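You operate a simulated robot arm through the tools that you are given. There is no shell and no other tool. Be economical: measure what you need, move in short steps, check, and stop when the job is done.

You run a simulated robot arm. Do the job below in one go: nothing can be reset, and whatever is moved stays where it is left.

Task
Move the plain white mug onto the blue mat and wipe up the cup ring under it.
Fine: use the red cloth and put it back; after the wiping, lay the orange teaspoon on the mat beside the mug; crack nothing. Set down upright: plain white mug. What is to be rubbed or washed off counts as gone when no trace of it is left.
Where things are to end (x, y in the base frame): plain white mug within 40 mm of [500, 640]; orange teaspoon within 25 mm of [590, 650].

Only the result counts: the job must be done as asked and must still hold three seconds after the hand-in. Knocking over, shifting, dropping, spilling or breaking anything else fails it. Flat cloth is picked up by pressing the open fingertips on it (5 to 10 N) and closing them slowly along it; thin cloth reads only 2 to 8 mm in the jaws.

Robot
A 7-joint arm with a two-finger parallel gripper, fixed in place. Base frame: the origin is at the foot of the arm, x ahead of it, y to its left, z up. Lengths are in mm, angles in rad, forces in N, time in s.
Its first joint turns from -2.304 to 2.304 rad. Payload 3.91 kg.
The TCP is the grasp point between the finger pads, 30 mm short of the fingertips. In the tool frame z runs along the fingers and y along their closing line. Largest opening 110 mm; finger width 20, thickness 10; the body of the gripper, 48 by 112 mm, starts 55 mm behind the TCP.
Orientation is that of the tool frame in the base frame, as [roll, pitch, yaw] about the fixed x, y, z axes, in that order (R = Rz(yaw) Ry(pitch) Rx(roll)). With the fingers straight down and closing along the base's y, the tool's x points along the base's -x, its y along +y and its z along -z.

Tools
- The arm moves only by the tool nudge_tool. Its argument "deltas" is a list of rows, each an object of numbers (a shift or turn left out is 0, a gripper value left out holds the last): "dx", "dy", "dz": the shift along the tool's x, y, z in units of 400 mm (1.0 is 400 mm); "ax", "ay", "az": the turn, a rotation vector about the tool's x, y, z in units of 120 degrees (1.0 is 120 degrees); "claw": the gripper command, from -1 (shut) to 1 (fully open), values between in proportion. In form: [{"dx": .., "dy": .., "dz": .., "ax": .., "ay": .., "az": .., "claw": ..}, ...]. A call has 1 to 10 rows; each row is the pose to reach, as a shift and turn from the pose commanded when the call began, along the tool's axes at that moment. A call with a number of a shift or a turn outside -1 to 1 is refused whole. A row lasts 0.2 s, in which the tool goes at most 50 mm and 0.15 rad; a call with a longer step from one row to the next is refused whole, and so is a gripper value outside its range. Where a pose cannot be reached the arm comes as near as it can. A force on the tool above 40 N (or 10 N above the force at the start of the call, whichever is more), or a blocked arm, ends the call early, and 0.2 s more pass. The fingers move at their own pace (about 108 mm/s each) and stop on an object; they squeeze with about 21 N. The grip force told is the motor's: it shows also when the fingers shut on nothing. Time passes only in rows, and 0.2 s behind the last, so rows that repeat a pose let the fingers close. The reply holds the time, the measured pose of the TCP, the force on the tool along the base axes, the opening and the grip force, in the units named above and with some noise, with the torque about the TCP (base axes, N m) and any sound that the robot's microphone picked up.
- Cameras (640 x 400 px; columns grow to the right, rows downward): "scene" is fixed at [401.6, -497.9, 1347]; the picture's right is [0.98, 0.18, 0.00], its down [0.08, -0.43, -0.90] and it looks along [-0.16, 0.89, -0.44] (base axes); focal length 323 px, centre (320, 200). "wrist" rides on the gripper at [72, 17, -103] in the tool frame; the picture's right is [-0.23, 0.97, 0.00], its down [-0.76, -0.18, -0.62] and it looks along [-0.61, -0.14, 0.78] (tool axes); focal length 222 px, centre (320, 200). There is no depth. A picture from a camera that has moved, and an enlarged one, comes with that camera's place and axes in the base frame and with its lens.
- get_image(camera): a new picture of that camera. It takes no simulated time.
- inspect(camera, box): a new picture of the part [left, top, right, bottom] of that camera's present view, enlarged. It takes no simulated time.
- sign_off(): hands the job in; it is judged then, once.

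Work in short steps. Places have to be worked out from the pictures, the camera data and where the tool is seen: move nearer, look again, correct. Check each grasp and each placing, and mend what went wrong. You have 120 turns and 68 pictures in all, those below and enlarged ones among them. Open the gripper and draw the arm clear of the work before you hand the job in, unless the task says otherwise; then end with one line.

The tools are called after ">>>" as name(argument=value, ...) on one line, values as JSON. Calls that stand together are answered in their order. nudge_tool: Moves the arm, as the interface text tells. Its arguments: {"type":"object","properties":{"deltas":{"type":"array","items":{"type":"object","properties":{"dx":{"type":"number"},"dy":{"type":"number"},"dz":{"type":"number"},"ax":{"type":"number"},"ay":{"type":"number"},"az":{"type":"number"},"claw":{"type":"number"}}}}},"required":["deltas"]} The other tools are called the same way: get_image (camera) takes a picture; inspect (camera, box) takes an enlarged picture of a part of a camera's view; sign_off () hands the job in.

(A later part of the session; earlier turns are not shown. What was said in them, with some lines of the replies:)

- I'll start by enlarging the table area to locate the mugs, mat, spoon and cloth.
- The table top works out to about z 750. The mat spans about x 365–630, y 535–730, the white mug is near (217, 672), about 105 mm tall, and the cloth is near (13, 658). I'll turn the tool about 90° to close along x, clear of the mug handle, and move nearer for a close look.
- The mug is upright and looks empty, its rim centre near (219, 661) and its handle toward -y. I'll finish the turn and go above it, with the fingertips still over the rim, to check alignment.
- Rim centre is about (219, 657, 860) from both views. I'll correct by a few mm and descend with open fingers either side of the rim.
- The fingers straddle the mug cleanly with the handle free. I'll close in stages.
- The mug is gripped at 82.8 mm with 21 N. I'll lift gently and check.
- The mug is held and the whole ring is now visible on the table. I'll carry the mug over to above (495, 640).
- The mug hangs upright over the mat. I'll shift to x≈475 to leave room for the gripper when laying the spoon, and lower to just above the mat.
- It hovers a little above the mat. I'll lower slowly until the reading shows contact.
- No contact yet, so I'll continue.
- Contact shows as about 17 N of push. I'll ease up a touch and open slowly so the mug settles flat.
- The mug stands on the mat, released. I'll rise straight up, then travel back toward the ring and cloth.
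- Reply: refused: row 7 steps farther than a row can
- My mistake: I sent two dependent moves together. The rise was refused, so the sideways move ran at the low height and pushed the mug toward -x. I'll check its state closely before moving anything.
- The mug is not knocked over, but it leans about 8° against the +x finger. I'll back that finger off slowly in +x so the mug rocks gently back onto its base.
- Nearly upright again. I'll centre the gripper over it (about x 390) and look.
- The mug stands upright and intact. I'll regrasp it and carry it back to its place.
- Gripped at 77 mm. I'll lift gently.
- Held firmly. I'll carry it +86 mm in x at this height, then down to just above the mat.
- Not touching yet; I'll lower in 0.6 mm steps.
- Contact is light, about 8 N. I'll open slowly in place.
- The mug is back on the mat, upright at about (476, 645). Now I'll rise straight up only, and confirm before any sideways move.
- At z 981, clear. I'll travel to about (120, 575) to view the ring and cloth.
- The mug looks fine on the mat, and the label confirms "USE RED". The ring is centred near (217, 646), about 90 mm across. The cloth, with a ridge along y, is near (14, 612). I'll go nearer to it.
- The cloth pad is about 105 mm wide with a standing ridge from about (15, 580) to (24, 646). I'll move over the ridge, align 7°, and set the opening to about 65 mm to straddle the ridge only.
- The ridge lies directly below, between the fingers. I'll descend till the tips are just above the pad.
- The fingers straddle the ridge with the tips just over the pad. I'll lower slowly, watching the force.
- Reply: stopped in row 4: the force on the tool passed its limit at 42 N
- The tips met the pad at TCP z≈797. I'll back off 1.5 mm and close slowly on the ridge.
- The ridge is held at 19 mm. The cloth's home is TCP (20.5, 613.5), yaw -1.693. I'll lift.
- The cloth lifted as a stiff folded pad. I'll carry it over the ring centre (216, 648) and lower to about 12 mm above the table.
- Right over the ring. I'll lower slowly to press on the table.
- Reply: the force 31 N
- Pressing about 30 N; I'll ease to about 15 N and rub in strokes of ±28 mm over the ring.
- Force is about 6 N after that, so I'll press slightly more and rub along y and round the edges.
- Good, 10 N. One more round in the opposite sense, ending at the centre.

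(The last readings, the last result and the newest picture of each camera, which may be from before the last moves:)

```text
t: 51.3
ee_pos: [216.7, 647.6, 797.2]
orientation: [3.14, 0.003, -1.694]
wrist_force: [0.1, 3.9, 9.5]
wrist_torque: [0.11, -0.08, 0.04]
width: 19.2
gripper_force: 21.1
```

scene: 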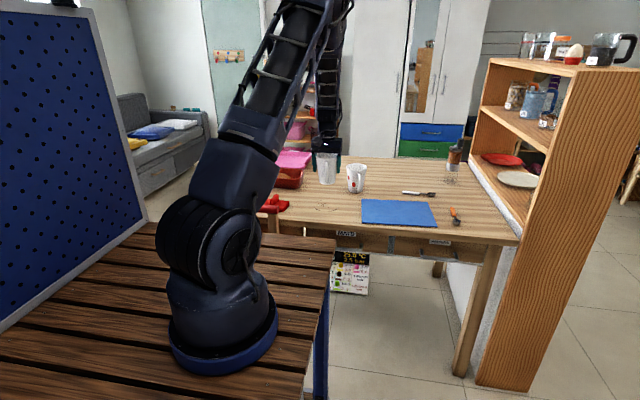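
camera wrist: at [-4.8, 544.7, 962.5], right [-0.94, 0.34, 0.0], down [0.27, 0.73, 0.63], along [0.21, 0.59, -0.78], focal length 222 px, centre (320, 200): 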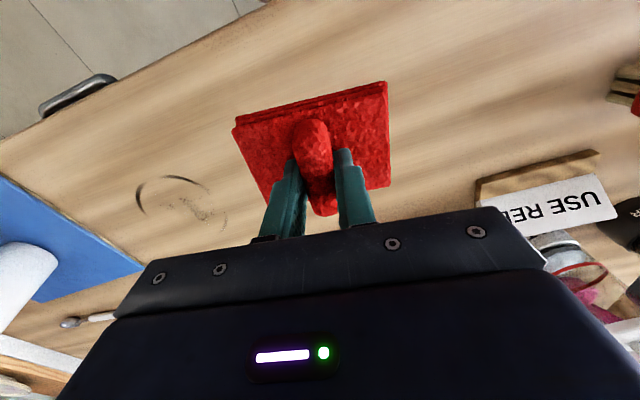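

Next I'll lift the cloth and move it aside toward its home to see whether the ring is gone.

>>> nudge_tool(deltas=[{"dz": -0.03}, {"dz": -0.09}, {"dz": -0.155}, {"dz": -0.155, "dx": 0.024, "dy": 0.08}, {"dz": -0.155, "dx": 0.048, "dy": 0.16}, {"dz": -0.155, "dx": 0.072, "dy": 0.24}, {"dz": -0.155, "dx": 0.096, "dy": 0.32}, {"dz": -0.155, "dx": 0.12, "dy": 0.4}, {"dz": -0.155, "dx": 0.144, "dy": 0.476}])

>>> inspect(camera="wrist", box=[40, 80, 360, 280])

>>> inspect(camera="scene", box=[280, 175, 376, 235])

```text
t: 53.3
ee_pos: [20.2, 613.2, 858.2]
orientation: [3.141, 0.002, -1.693]
wrist_force: [0.3, 0.5, -0.4]
wrist_torque: [-0.04, 0.03, -0.03]
width: 19.2
gripper_force: 20.5
```

```text
2.00 times, centred on (200, 180) of wrist
camera zoom: at [-3.4, 544.4, 961.8], right [-0.94, 0.34, 0.0], down [0.27, 0.73, 0.62], along [0.21, 0.59, -0.78], focal length 444 px, centre (560, 240)
```

zoom: 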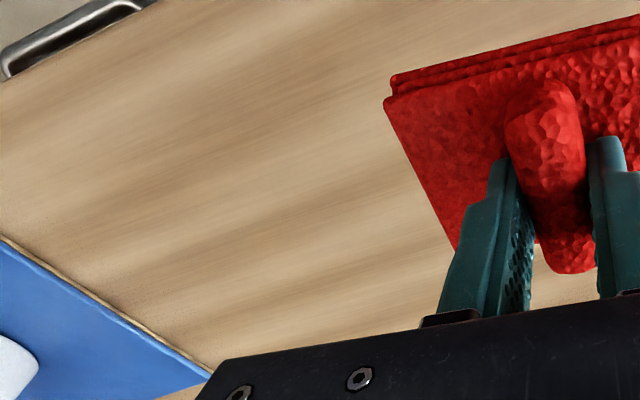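

```text
6.67 times, centred on (328, 205) of scene
camera zoom: at [401.6, -497.9, 1347.0], right [0.98, 0.18, 0.0], down [0.08, -0.43, -0.9], along [-0.16, 0.89, -0.44], focal length 2156 px, centre (267, 167)
```

zoom: 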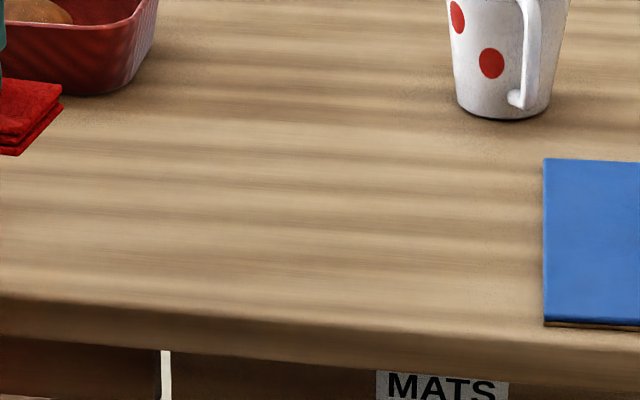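

No trace of the ring remains. The cloth is over its home spot, so I'll lower it.

>>> nudge_tool(deltas=[{"dz": 0.04, "dy": -0.001}, {"dz": 0.09, "dy": -0.001}, {"dz": 0.13, "dy": -0.001}, {"dz": 0.145, "dy": -0.001}, {"dz": 0.148, "dy": -0.001}, {"dz": 0.15, "dy": -0.001}])

```text
t: 54.7
ee_pos: [20.4, 613.6, 798.6]
orientation: [3.141, 0.003, -1.692]
wrist_force: [0.4, 0.4, -0.9]
wrist_torque: [0.04, -0.01, -0.01]
width: 19.5
gripper_force: 21.1
```

>>> nudge_tool(deltas=[{"dz": 0.001}, {"dz": 0.002}, {"dz": 0.003}])

```text
t: 55.5
ee_pos: [20.3, 614.1, 797.0]
orientation: [3.141, 0.004, -1.692]
wrist_force: [0.0, -1.9, 2.8]
wrist_torque: [-0.12, -0.03, 0.03]
width: 19.4
gripper_force: 21.3
```

The cloth touches the table. I'll open to about 60 mm slowly and then rise.

>>> nudge_tool(deltas=[{"claw": -0.6}, {"claw": -0.4}, {"claw": -0.2}, {"claw": 0.1}, {"claw": 0.1}, {"claw": 0.1, "dz": -0.03}, {"claw": 0.1, "dz": -0.1}, {"claw": 0.1, "dz": -0.2}, {"claw": 0.1, "dz": -0.3}, {"claw": 0.1, "dz": -0.4}])

>>> get_image(camera="wrist")

```text
t: 57.7
ee_pos: [20.0, 613.5, 956.9]
orientation: [3.141, 0.001, -1.696]
wrist_force: [0.1, -0.2, 0.5]
wrist_torque: [-0.02, -0.01, -0.01]
width: 60.3
gripper_force: 0.1
```

```text
28 pictures are left
camera wrist: at [-4.0, 545.1, 1060.8], right [-0.94, 0.34, 0.0], down [0.27, 0.73, 0.62], along [0.21, 0.59, -0.78], focal length 222 px, centre (320, 200)
```

wrist: 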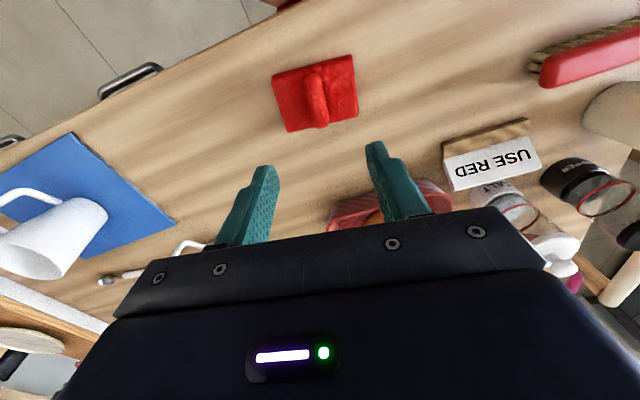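

The cloth is back where it was, so next is the spoon. I'll travel at height toward the mat side and restore the yaw.

>>> nudge_tool(deltas=[{"dy": -0.08, "dz": -0.03, "dx": -0.003}, {"dy": -0.18, "dz": -0.058, "dx": -0.007, "az": -0.02}, {"dy": -0.28, "dz": -0.058, "dx": -0.011, "az": -0.04}, {"dy": -0.38, "dz": -0.058, "dx": -0.015, "az": -0.06}, {"dy": -0.48, "dz": -0.058, "dx": -0.02, "az": -0.06}, {"dy": -0.58, "dz": -0.058, "dx": -0.025, "az": -0.06}, {"dy": -0.68, "dz": -0.058, "dx": -0.03, "az": -0.06}, {"dy": -0.752, "dz": -0.058, "dx": -0.032, "az": -0.06}])

```text
t: 59.5
ee_pos: [319.4, 588.9, 981.6]
orientation: [3.142, 0.005, -1.566]
wrist_force: [0.4, 0.4, 0.4]
wrist_torque: [0.0, -0.03, 0.01]
width: 60.3
gripper_force: 0.1
```

Clear at z 981. I'll continue to about (640, 560).

>>> nudge_tool(deltas=[{"dy": -0.1, "dx": 0.01}, {"dy": -0.2, "dx": 0.02}, {"dy": -0.3, "dx": 0.03}, {"dy": -0.4, "dx": 0.04}, {"dy": -0.5, "dx": 0.05}, {"dy": -0.6, "dx": 0.06}, {"dy": -0.7, "dx": 0.065}, {"dy": -0.8, "dx": 0.072}])

>>> get_image(camera="wrist")

```text
t: 61.3
ee_pos: [641.1, 563.5, 983.5]
orientation: [3.14, 0.003, -1.566]
wrist_force: [-0.7, 0.1, 0.4]
wrist_torque: [-0.03, -0.09, 0.01]
width: 60.3
gripper_force: 0.0
```

```text
27 pictures are left
camera wrist: at [626.2, 491.8, 1086.4], right [-0.97, 0.22, 0.0], down [0.17, 0.76, 0.63], along [0.14, 0.61, -0.78], focal length 222 px, centre (320, 200)
```

wrist: 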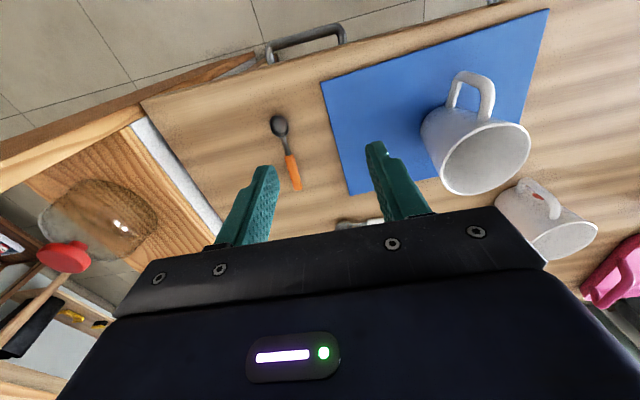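

The spoon lies from about (713, 590) to (722, 712), middle near (717, 650). I'll move above its middle and align to its 4° tilt.

>>> nudge_tool(deltas=[{"dx": -0.05, "dy": -0.05, "dz": 0.05, "az": 0.01}, {"dx": -0.1, "dy": -0.1, "dz": 0.1, "az": 0.02}, {"dx": -0.15, "dy": -0.15, "dz": 0.15, "az": 0.033}, {"dx": -0.2, "dy": -0.19, "dz": 0.2, "az": 0.033}, {"dx": -0.216, "dy": -0.19, "dz": 0.26, "az": 0.033}, {"dx": -0.216, "dy": -0.19, "dz": 0.31, "az": 0.033}])

>>> get_image(camera="wrist")

>>> inspect(camera="scene", box=[400, 170, 496, 230])

```text
t: 62.7
ee_pos: [717.1, 649.3, 857.6]
orientation: [-3.141, 0.005, -1.634]
wrist_force: [-0.1, 0.1, 1.2]
wrist_torque: [0.01, 0.03, 0.01]
width: 60.5
gripper_force: 0.0
```

```text
26 pictures are left
camera wrist: at [695.9, 578.8, 961.3], right [-0.96, 0.29, 0.0], down [0.23, 0.75, 0.63], along [0.18, 0.6, -0.78], focal length 222 px, centre (320, 200)
```

wrist: 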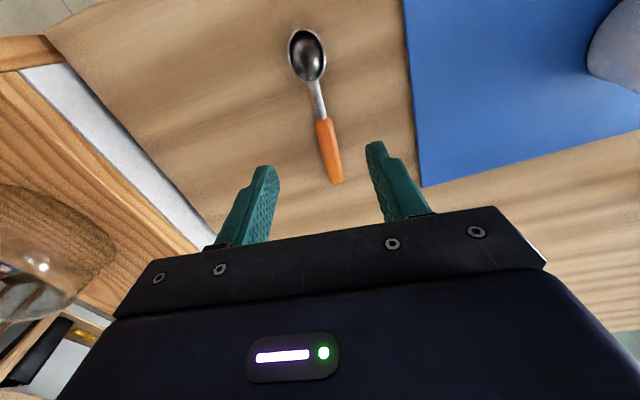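

```text
6.67 times, centred on (448, 200) of scene
camera zoom: at [401.6, -497.9, 1347.0], right [0.98, 0.18, 0.0], down [0.08, -0.43, -0.9], along [-0.16, 0.89, -0.44], focal length 2156 px, centre (-533, 200)
```

zoom: 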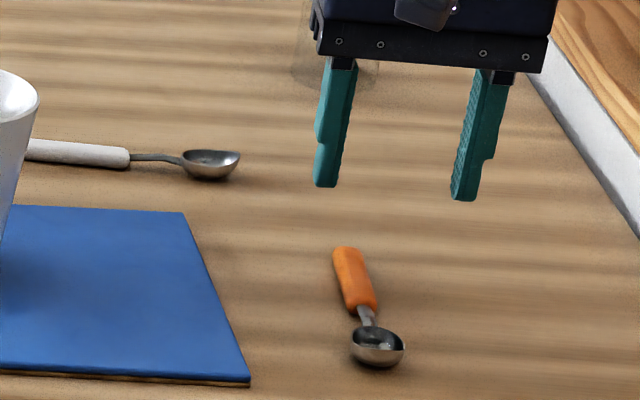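

The TCP is above the handle's start. I'll shift 4 mm toward the handle and descend to put the tips just above the table.

>>> nudge_tool(deltas=[{"dx": -0.01, "dz": 0.04}, {"dx": -0.01, "dz": 0.09}, {"dx": -0.01, "dz": 0.13}, {"dx": -0.01, "dz": 0.16}, {"dx": -0.01, "dz": 0.172}])

>>> get_image(camera="wrist")

>>> inspect(camera="scene", box=[420, 185, 484, 225])

```text
t: 63.9
ee_pos: [716.3, 654.2, 787.8]
orientation: [-3.141, 0.001, -1.634]
wrist_force: [-0.8, 0.4, -0.4]
wrist_torque: [0.01, 0.0, -0.05]
width: 60.6
gripper_force: 0.0
```

```text
24 pictures are left
camera wrist: at [696.0, 583.2, 891.6], right [-0.96, 0.29, 0.0], down [0.23, 0.75, 0.62], along [0.18, 0.6, -0.78], focal length 222 px, centre (320, 200)
```

wrist: 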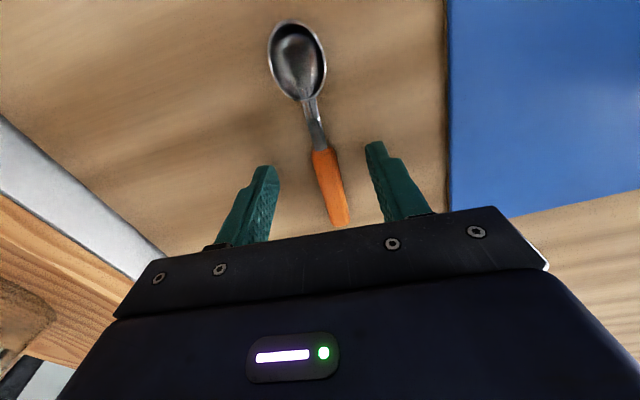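

```text
10.00 times, centred on (452, 205) of scene
camera zoom: at [401.6, -497.9, 1347.0], right [0.98, 0.18, 0.0], down [0.08, -0.43, -0.9], along [-0.16, 0.89, -0.44], focal length 3234 px, centre (-1000, 150)
```

zoom: 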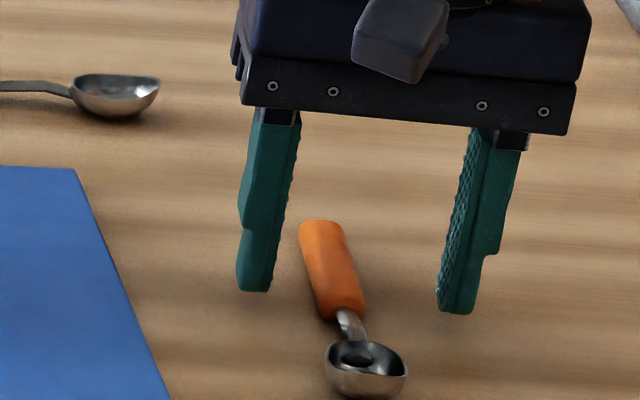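

Fingers are either side of the handle near the neck. I'll lower slowly until near the table.

>>> nudge_tool(deltas=[{"dz": 0.003}, {"dz": 0.006}, {"dz": 0.009}, {"dz": 0.012}])

```text
t: 64.9
ee_pos: [715.7, 653.0, 782.2]
orientation: [3.14, 0.001, -1.636]
wrist_force: [0.1, 0.5, 0.6]
wrist_torque: [-0.01, 0.03, 0.0]
width: 60.7
gripper_force: 0.0
```

No contact, tips at about 752. I'll close slowly.

>>> nudge_tool(deltas=[{"claw": -0.1}, {"claw": -0.3}, {"claw": -0.5}, {"claw": -0.65}, {"claw": -0.8}, {"claw": -0.9}, {"claw": -1}, {"claw": -1}])

>>> get_image(camera="wrist")

```text
t: 66.7
ee_pos: [716.1, 652.3, 784.1]
orientation: [3.141, 0.005, -1.635]
wrist_force: [0.2, 0.2, -0.1]
wrist_torque: [-0.01, 0.0, -0.01]
width: 15.9
gripper_force: 20.6
```

```text
22 pictures are left
camera wrist: at [696.1, 583.0, 887.0], right [-0.96, 0.29, 0.0], down [0.23, 0.75, 0.63], along [0.18, 0.6, -0.78], focal length 222 px, centre (320, 200)
```

wrist: 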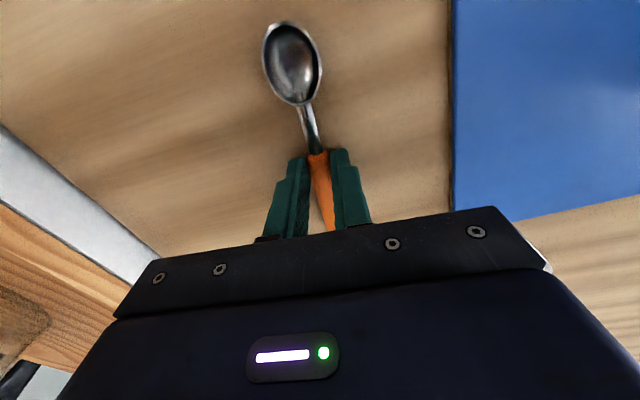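

Handle held (15.9 mm). I'll lift it 75 mm and check.

>>> nudge_tool(deltas=[{"dz": -0.01}, {"dz": -0.03}, {"dz": -0.07}, {"dz": -0.12}, {"dz": -0.19}, {"dz": -0.19}])

>>> get_image(camera="wrist")

>>> inspect(camera="scene", box=[370, 150, 498, 230])

```text
t: 68.1
ee_pos: [716.1, 652.0, 860.2]
orientation: [-3.141, 0.003, -1.636]
wrist_force: [-1.2, 0.7, -0.2]
wrist_torque: [0.0, -0.01, 0.0]
width: 16.1
gripper_force: 20.7
```

```text
21 pictures are left
camera wrist: at [696.1, 582.8, 963.2], right [-0.96, 0.29, 0.0], down [0.23, 0.75, 0.63], along [0.18, 0.6, -0.78], focal length 222 px, centre (320, 200)
```

wrist: 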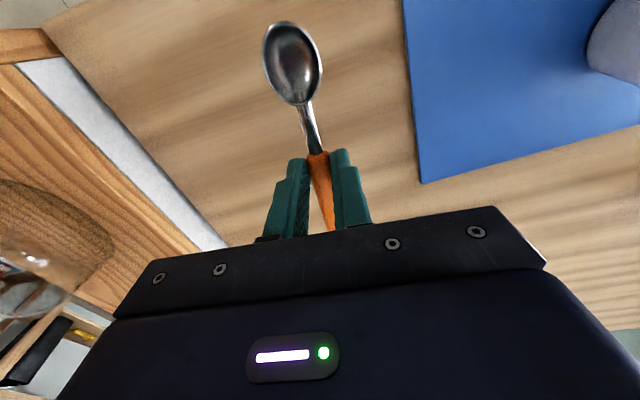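

```text
5.00 times, centred on (434, 190) of scene
camera zoom: at [401.6, -497.9, 1347.0], right [0.98, 0.18, 0.0], down [0.08, -0.43, -0.9], along [-0.16, 0.89, -0.44], focal length 1617 px, centre (-250, 250)
```

zoom: 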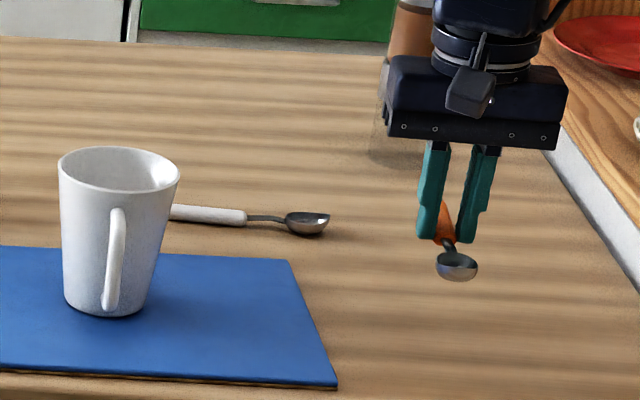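

The spoon is held level. I'll carry it to above (599, 653), clear of the mug.

>>> nudge_tool(deltas=[{"dx": 0.002, "dy": 0.04}, {"dx": 0.005, "dy": 0.11}, {"dx": 0.009, "dy": 0.19}, {"dx": 0.012, "dy": 0.26}, {"dx": 0.012, "dy": 0.295}, {"dx": 0.012, "dy": 0.295}])

>>> get_image(camera="wrist")

>>> inspect(camera="scene", box=[350, 150, 478, 230])

```text
t: 69.5
ee_pos: [599.1, 655.5, 859.0]
orientation: [-3.141, 0.003, -1.635]
wrist_force: [-0.2, 0.9, -1.3]
wrist_torque: [0.0, -0.04, 0.01]
width: 15.9
gripper_force: 21.5
```

```text
19 pictures are left
camera wrist: at [578.5, 585.5, 963.6], right [-0.96, 0.29, 0.0], down [0.23, 0.75, 0.63], along [0.18, 0.6, -0.78], focal length 222 px, centre (320, 200)
```

wrist: 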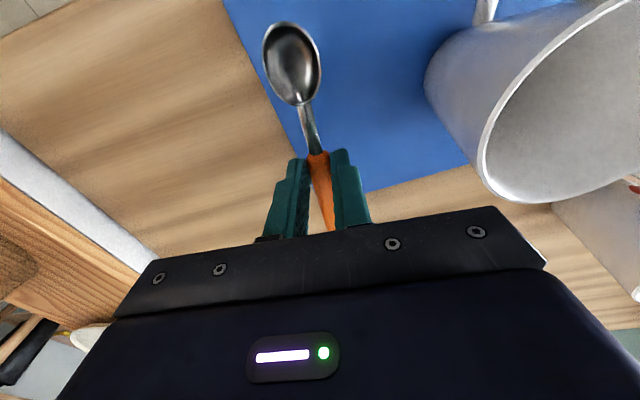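

```text
5.00 times, centred on (414, 190) of scene
camera zoom: at [401.6, -497.9, 1347.0], right [0.98, 0.18, 0.0], down [0.08, -0.43, -0.9], along [-0.16, 0.89, -0.44], focal length 1617 px, centre (-150, 250)
```

zoom: 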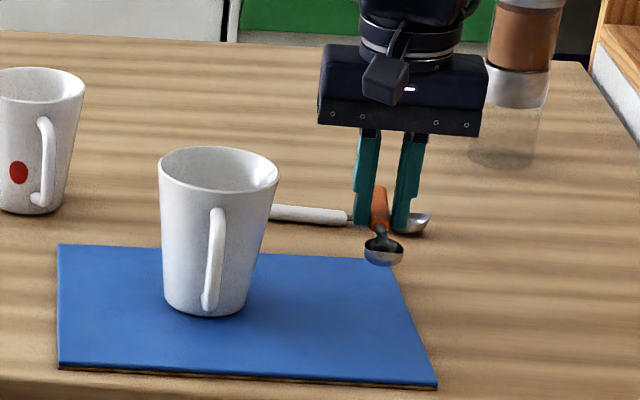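

The spot is over the mat (right edge x≈630), with the mug 20+ mm clear of the gripper body. I'll lower to just above the mat.

>>> nudge_tool(deltas=[{"dz": 0.03}, {"dz": 0.07}, {"dz": 0.11}, {"dz": 0.14}, {"dz": 0.155}])

>>> inspect(camera="scene", box=[370, 170, 466, 230])

```text
t: 70.7
ee_pos: [598.1, 656.5, 798.4]
orientation: [3.141, 0.0, -1.635]
wrist_force: [0.0, -0.2, -0.4]
wrist_torque: [-0.01, -0.02, 0.02]
width: 15.9
gripper_force: 21.0
```

```text
6.67 times, centred on (418, 200) of scene
camera zoom: at [401.6, -497.9, 1347.0], right [0.98, 0.18, 0.0], down [0.08, -0.43, -0.9], along [-0.16, 0.89, -0.44], focal length 2156 px, centre (-333, 200)
```

zoom: 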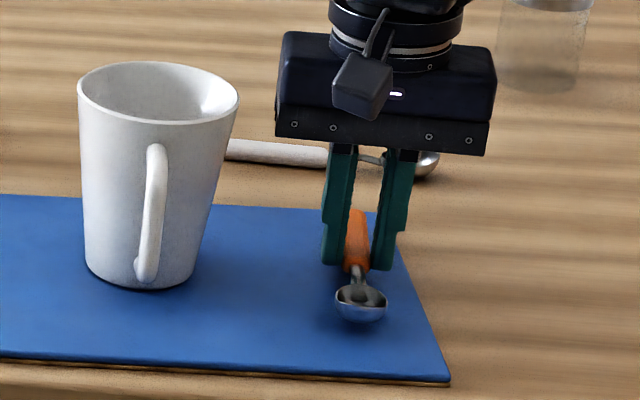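

Looks good. I'll take the last few mm in small steps.

>>> nudge_tool(deltas=[{"dz": 0.003}, {"dz": 0.006}, {"dz": 0.009}, {"dz": 0.012}, {"dz": 0.014}])

```text
t: 71.9
ee_pos: [598.0, 656.8, 792.5]
orientation: [-3.14, 0.003, -1.636]
wrist_force: [0.0, -0.1, -0.6]
wrist_torque: [0.01, 0.0, -0.01]
width: 15.8
gripper_force: 21.3
```

>>> nudge_tool(deltas=[{"dz": 0.002}, {"dz": 0.004}, {"dz": 0.006}])

```text
t: 72.7
ee_pos: [598.0, 655.9, 790.5]
orientation: [-3.141, 0.005, -1.636]
wrist_force: [-0.8, -4.1, 17.9]
wrist_torque: [-0.14, 0.01, 0.02]
width: 16.0
gripper_force: 21.3
```

Contact. I'll ease off half a millimetre and open slowly to about 50 mm.

>>> nudge_tool(deltas=[{"dz": -0.002}, {"dz": -0.002, "claw": -0.68}, {"dz": -0.002, "claw": -0.6}, {"dz": -0.002, "claw": -0.45}, {"dz": -0.002, "claw": -0.25}, {"dz": -0.002, "claw": -0.1}, {"dz": -0.002, "claw": -0.1}])

>>> get_image(camera="wrist")

```text
t: 74.3
ee_pos: [598.4, 656.6, 790.1]
orientation: [-3.141, 0.003, -1.634]
wrist_force: [0.1, 0.1, 1.0]
wrist_torque: [-0.05, -0.01, 0.01]
width: 49.5
gripper_force: 0.1
```

```text
16 pictures are left
camera wrist: at [578.2, 586.3, 893.8], right [-0.96, 0.29, 0.0], down [0.23, 0.75, 0.63], along [0.18, 0.6, -0.78], focal length 222 px, centre (320, 200)
```

wrist: 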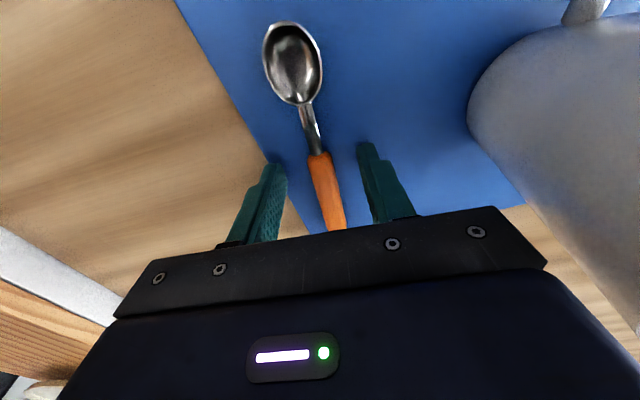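

The spoon is lying free on the mat. I'll rise straight up only.

>>> nudge_tool(deltas=[{"dz": -0.02}, {"dz": -0.06}, {"dz": -0.14}, {"dz": -0.24}, {"dz": -0.34}, {"dz": -0.44}, {"dz": -0.5}])

>>> get_image(camera="wrist")

>>> inspect(camera="scene", box=[340, 150, 484, 240])

```text
t: 75.9
ee_pos: [599.2, 655.8, 990.2]
orientation: [-3.141, 0.003, -1.635]
wrist_force: [-0.2, 0.7, -0.4]
wrist_torque: [-0.04, 0.02, 0.01]
width: 49.3
gripper_force: 0.0
```

```text
15 pictures are left
camera wrist: at [578.8, 586.1, 1093.9], right [-0.96, 0.29, 0.0], down [0.23, 0.75, 0.62], along [0.18, 0.6, -0.78], focal length 222 px, centre (320, 200)
```

wrist: 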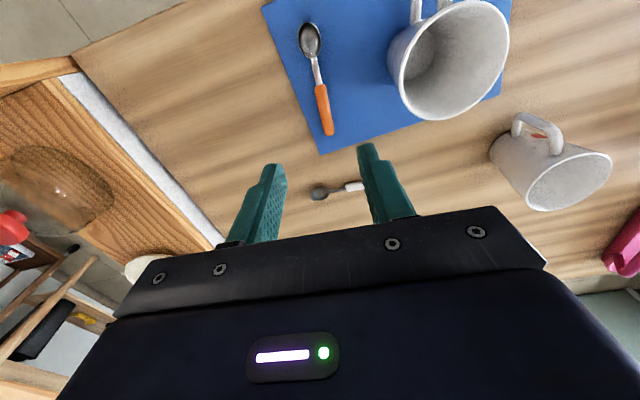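

```text
4.44 times, centred on (412, 195) of scene
camera zoom: at [401.6, -497.9, 1347.0], right [0.98, 0.18, 0.0], down [0.08, -0.43, -0.9], along [-0.16, 0.89, -0.44], focal length 1437 px, centre (-89, 222)
```

zoom: 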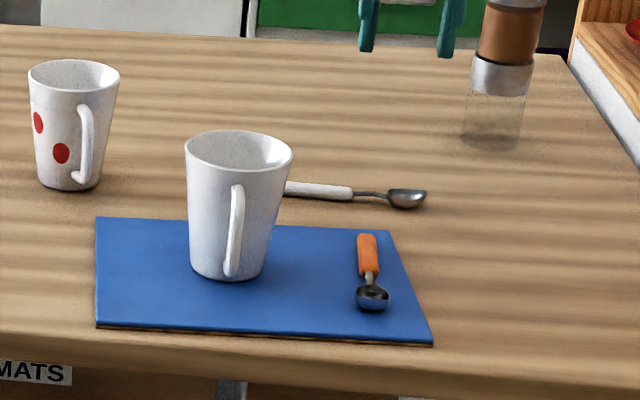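

The mug is at about (473, 644) and the spoon's middle at about (601, 653), both inside tolerance; the mat, other spoon and spotted mug are undisturbed. I'll open fully, draw the arm back, and take a final look.

>>> nudge_tool(deltas=[{"dx": 0.08, "dz": -0.03, "claw": 1}, {"dx": 0.17, "dz": -0.06, "claw": 1}, {"dx": 0.25, "dz": -0.08, "claw": 1}, {"dx": 0.3, "dz": -0.1, "claw": 1}, {"dx": 0.3, "dz": -0.1, "claw": 1}])

>>> get_image(camera="scene")

>>> inspect(camera="scene", box=[240, 150, 400, 250])

```text
t: 77.1
ee_pos: [590.7, 536.2, 1030.4]
orientation: [3.14, 0.005, -1.634]
wrist_force: [0.0, -0.1, 0.0]
wrist_torque: [0.0, 0.03, -0.04]
width: 110.4
gripper_force: 0.0
```

```text
13 pictures are left
```

scene: 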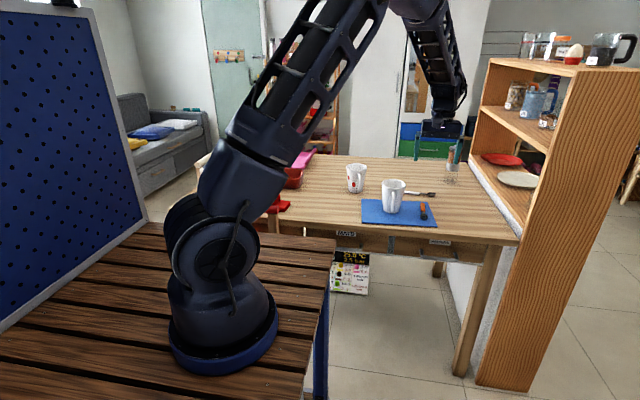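

```text
4.00 times, centred on (320, 200) of scene
camera zoom: at [401.6, -497.9, 1347.0], right [0.98, 0.18, 0.0], down [0.08, -0.43, -0.9], along [-0.16, 0.89, -0.44], focal length 1294 px, centre (320, 200)
```

zoom: 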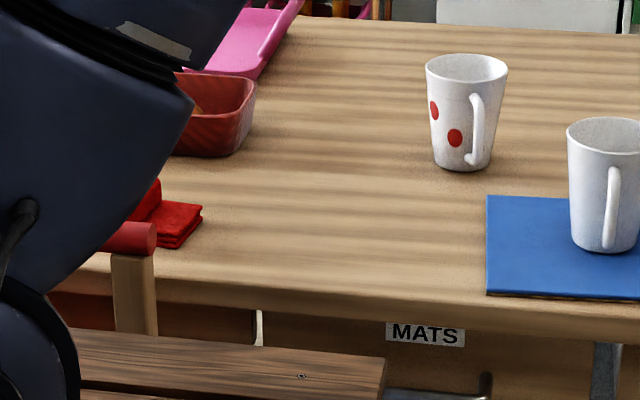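

Everything is in place, the ring is gone, and the gripper is open and clear, so I'll hand in.

>>> sign_off()

```text
The job is handed in.
```

The plain white mug stands upright on the blue mat at about (473, 644), the cup ring is wiped away with no trace visible, the red cloth is back in its place, and the orange teaspoon lies beside the mug at about (601, 653); partway through I pushed the mug about 90 mm sideways with a badly ordered move, then re-gripped it and set it back, and saw no damage.
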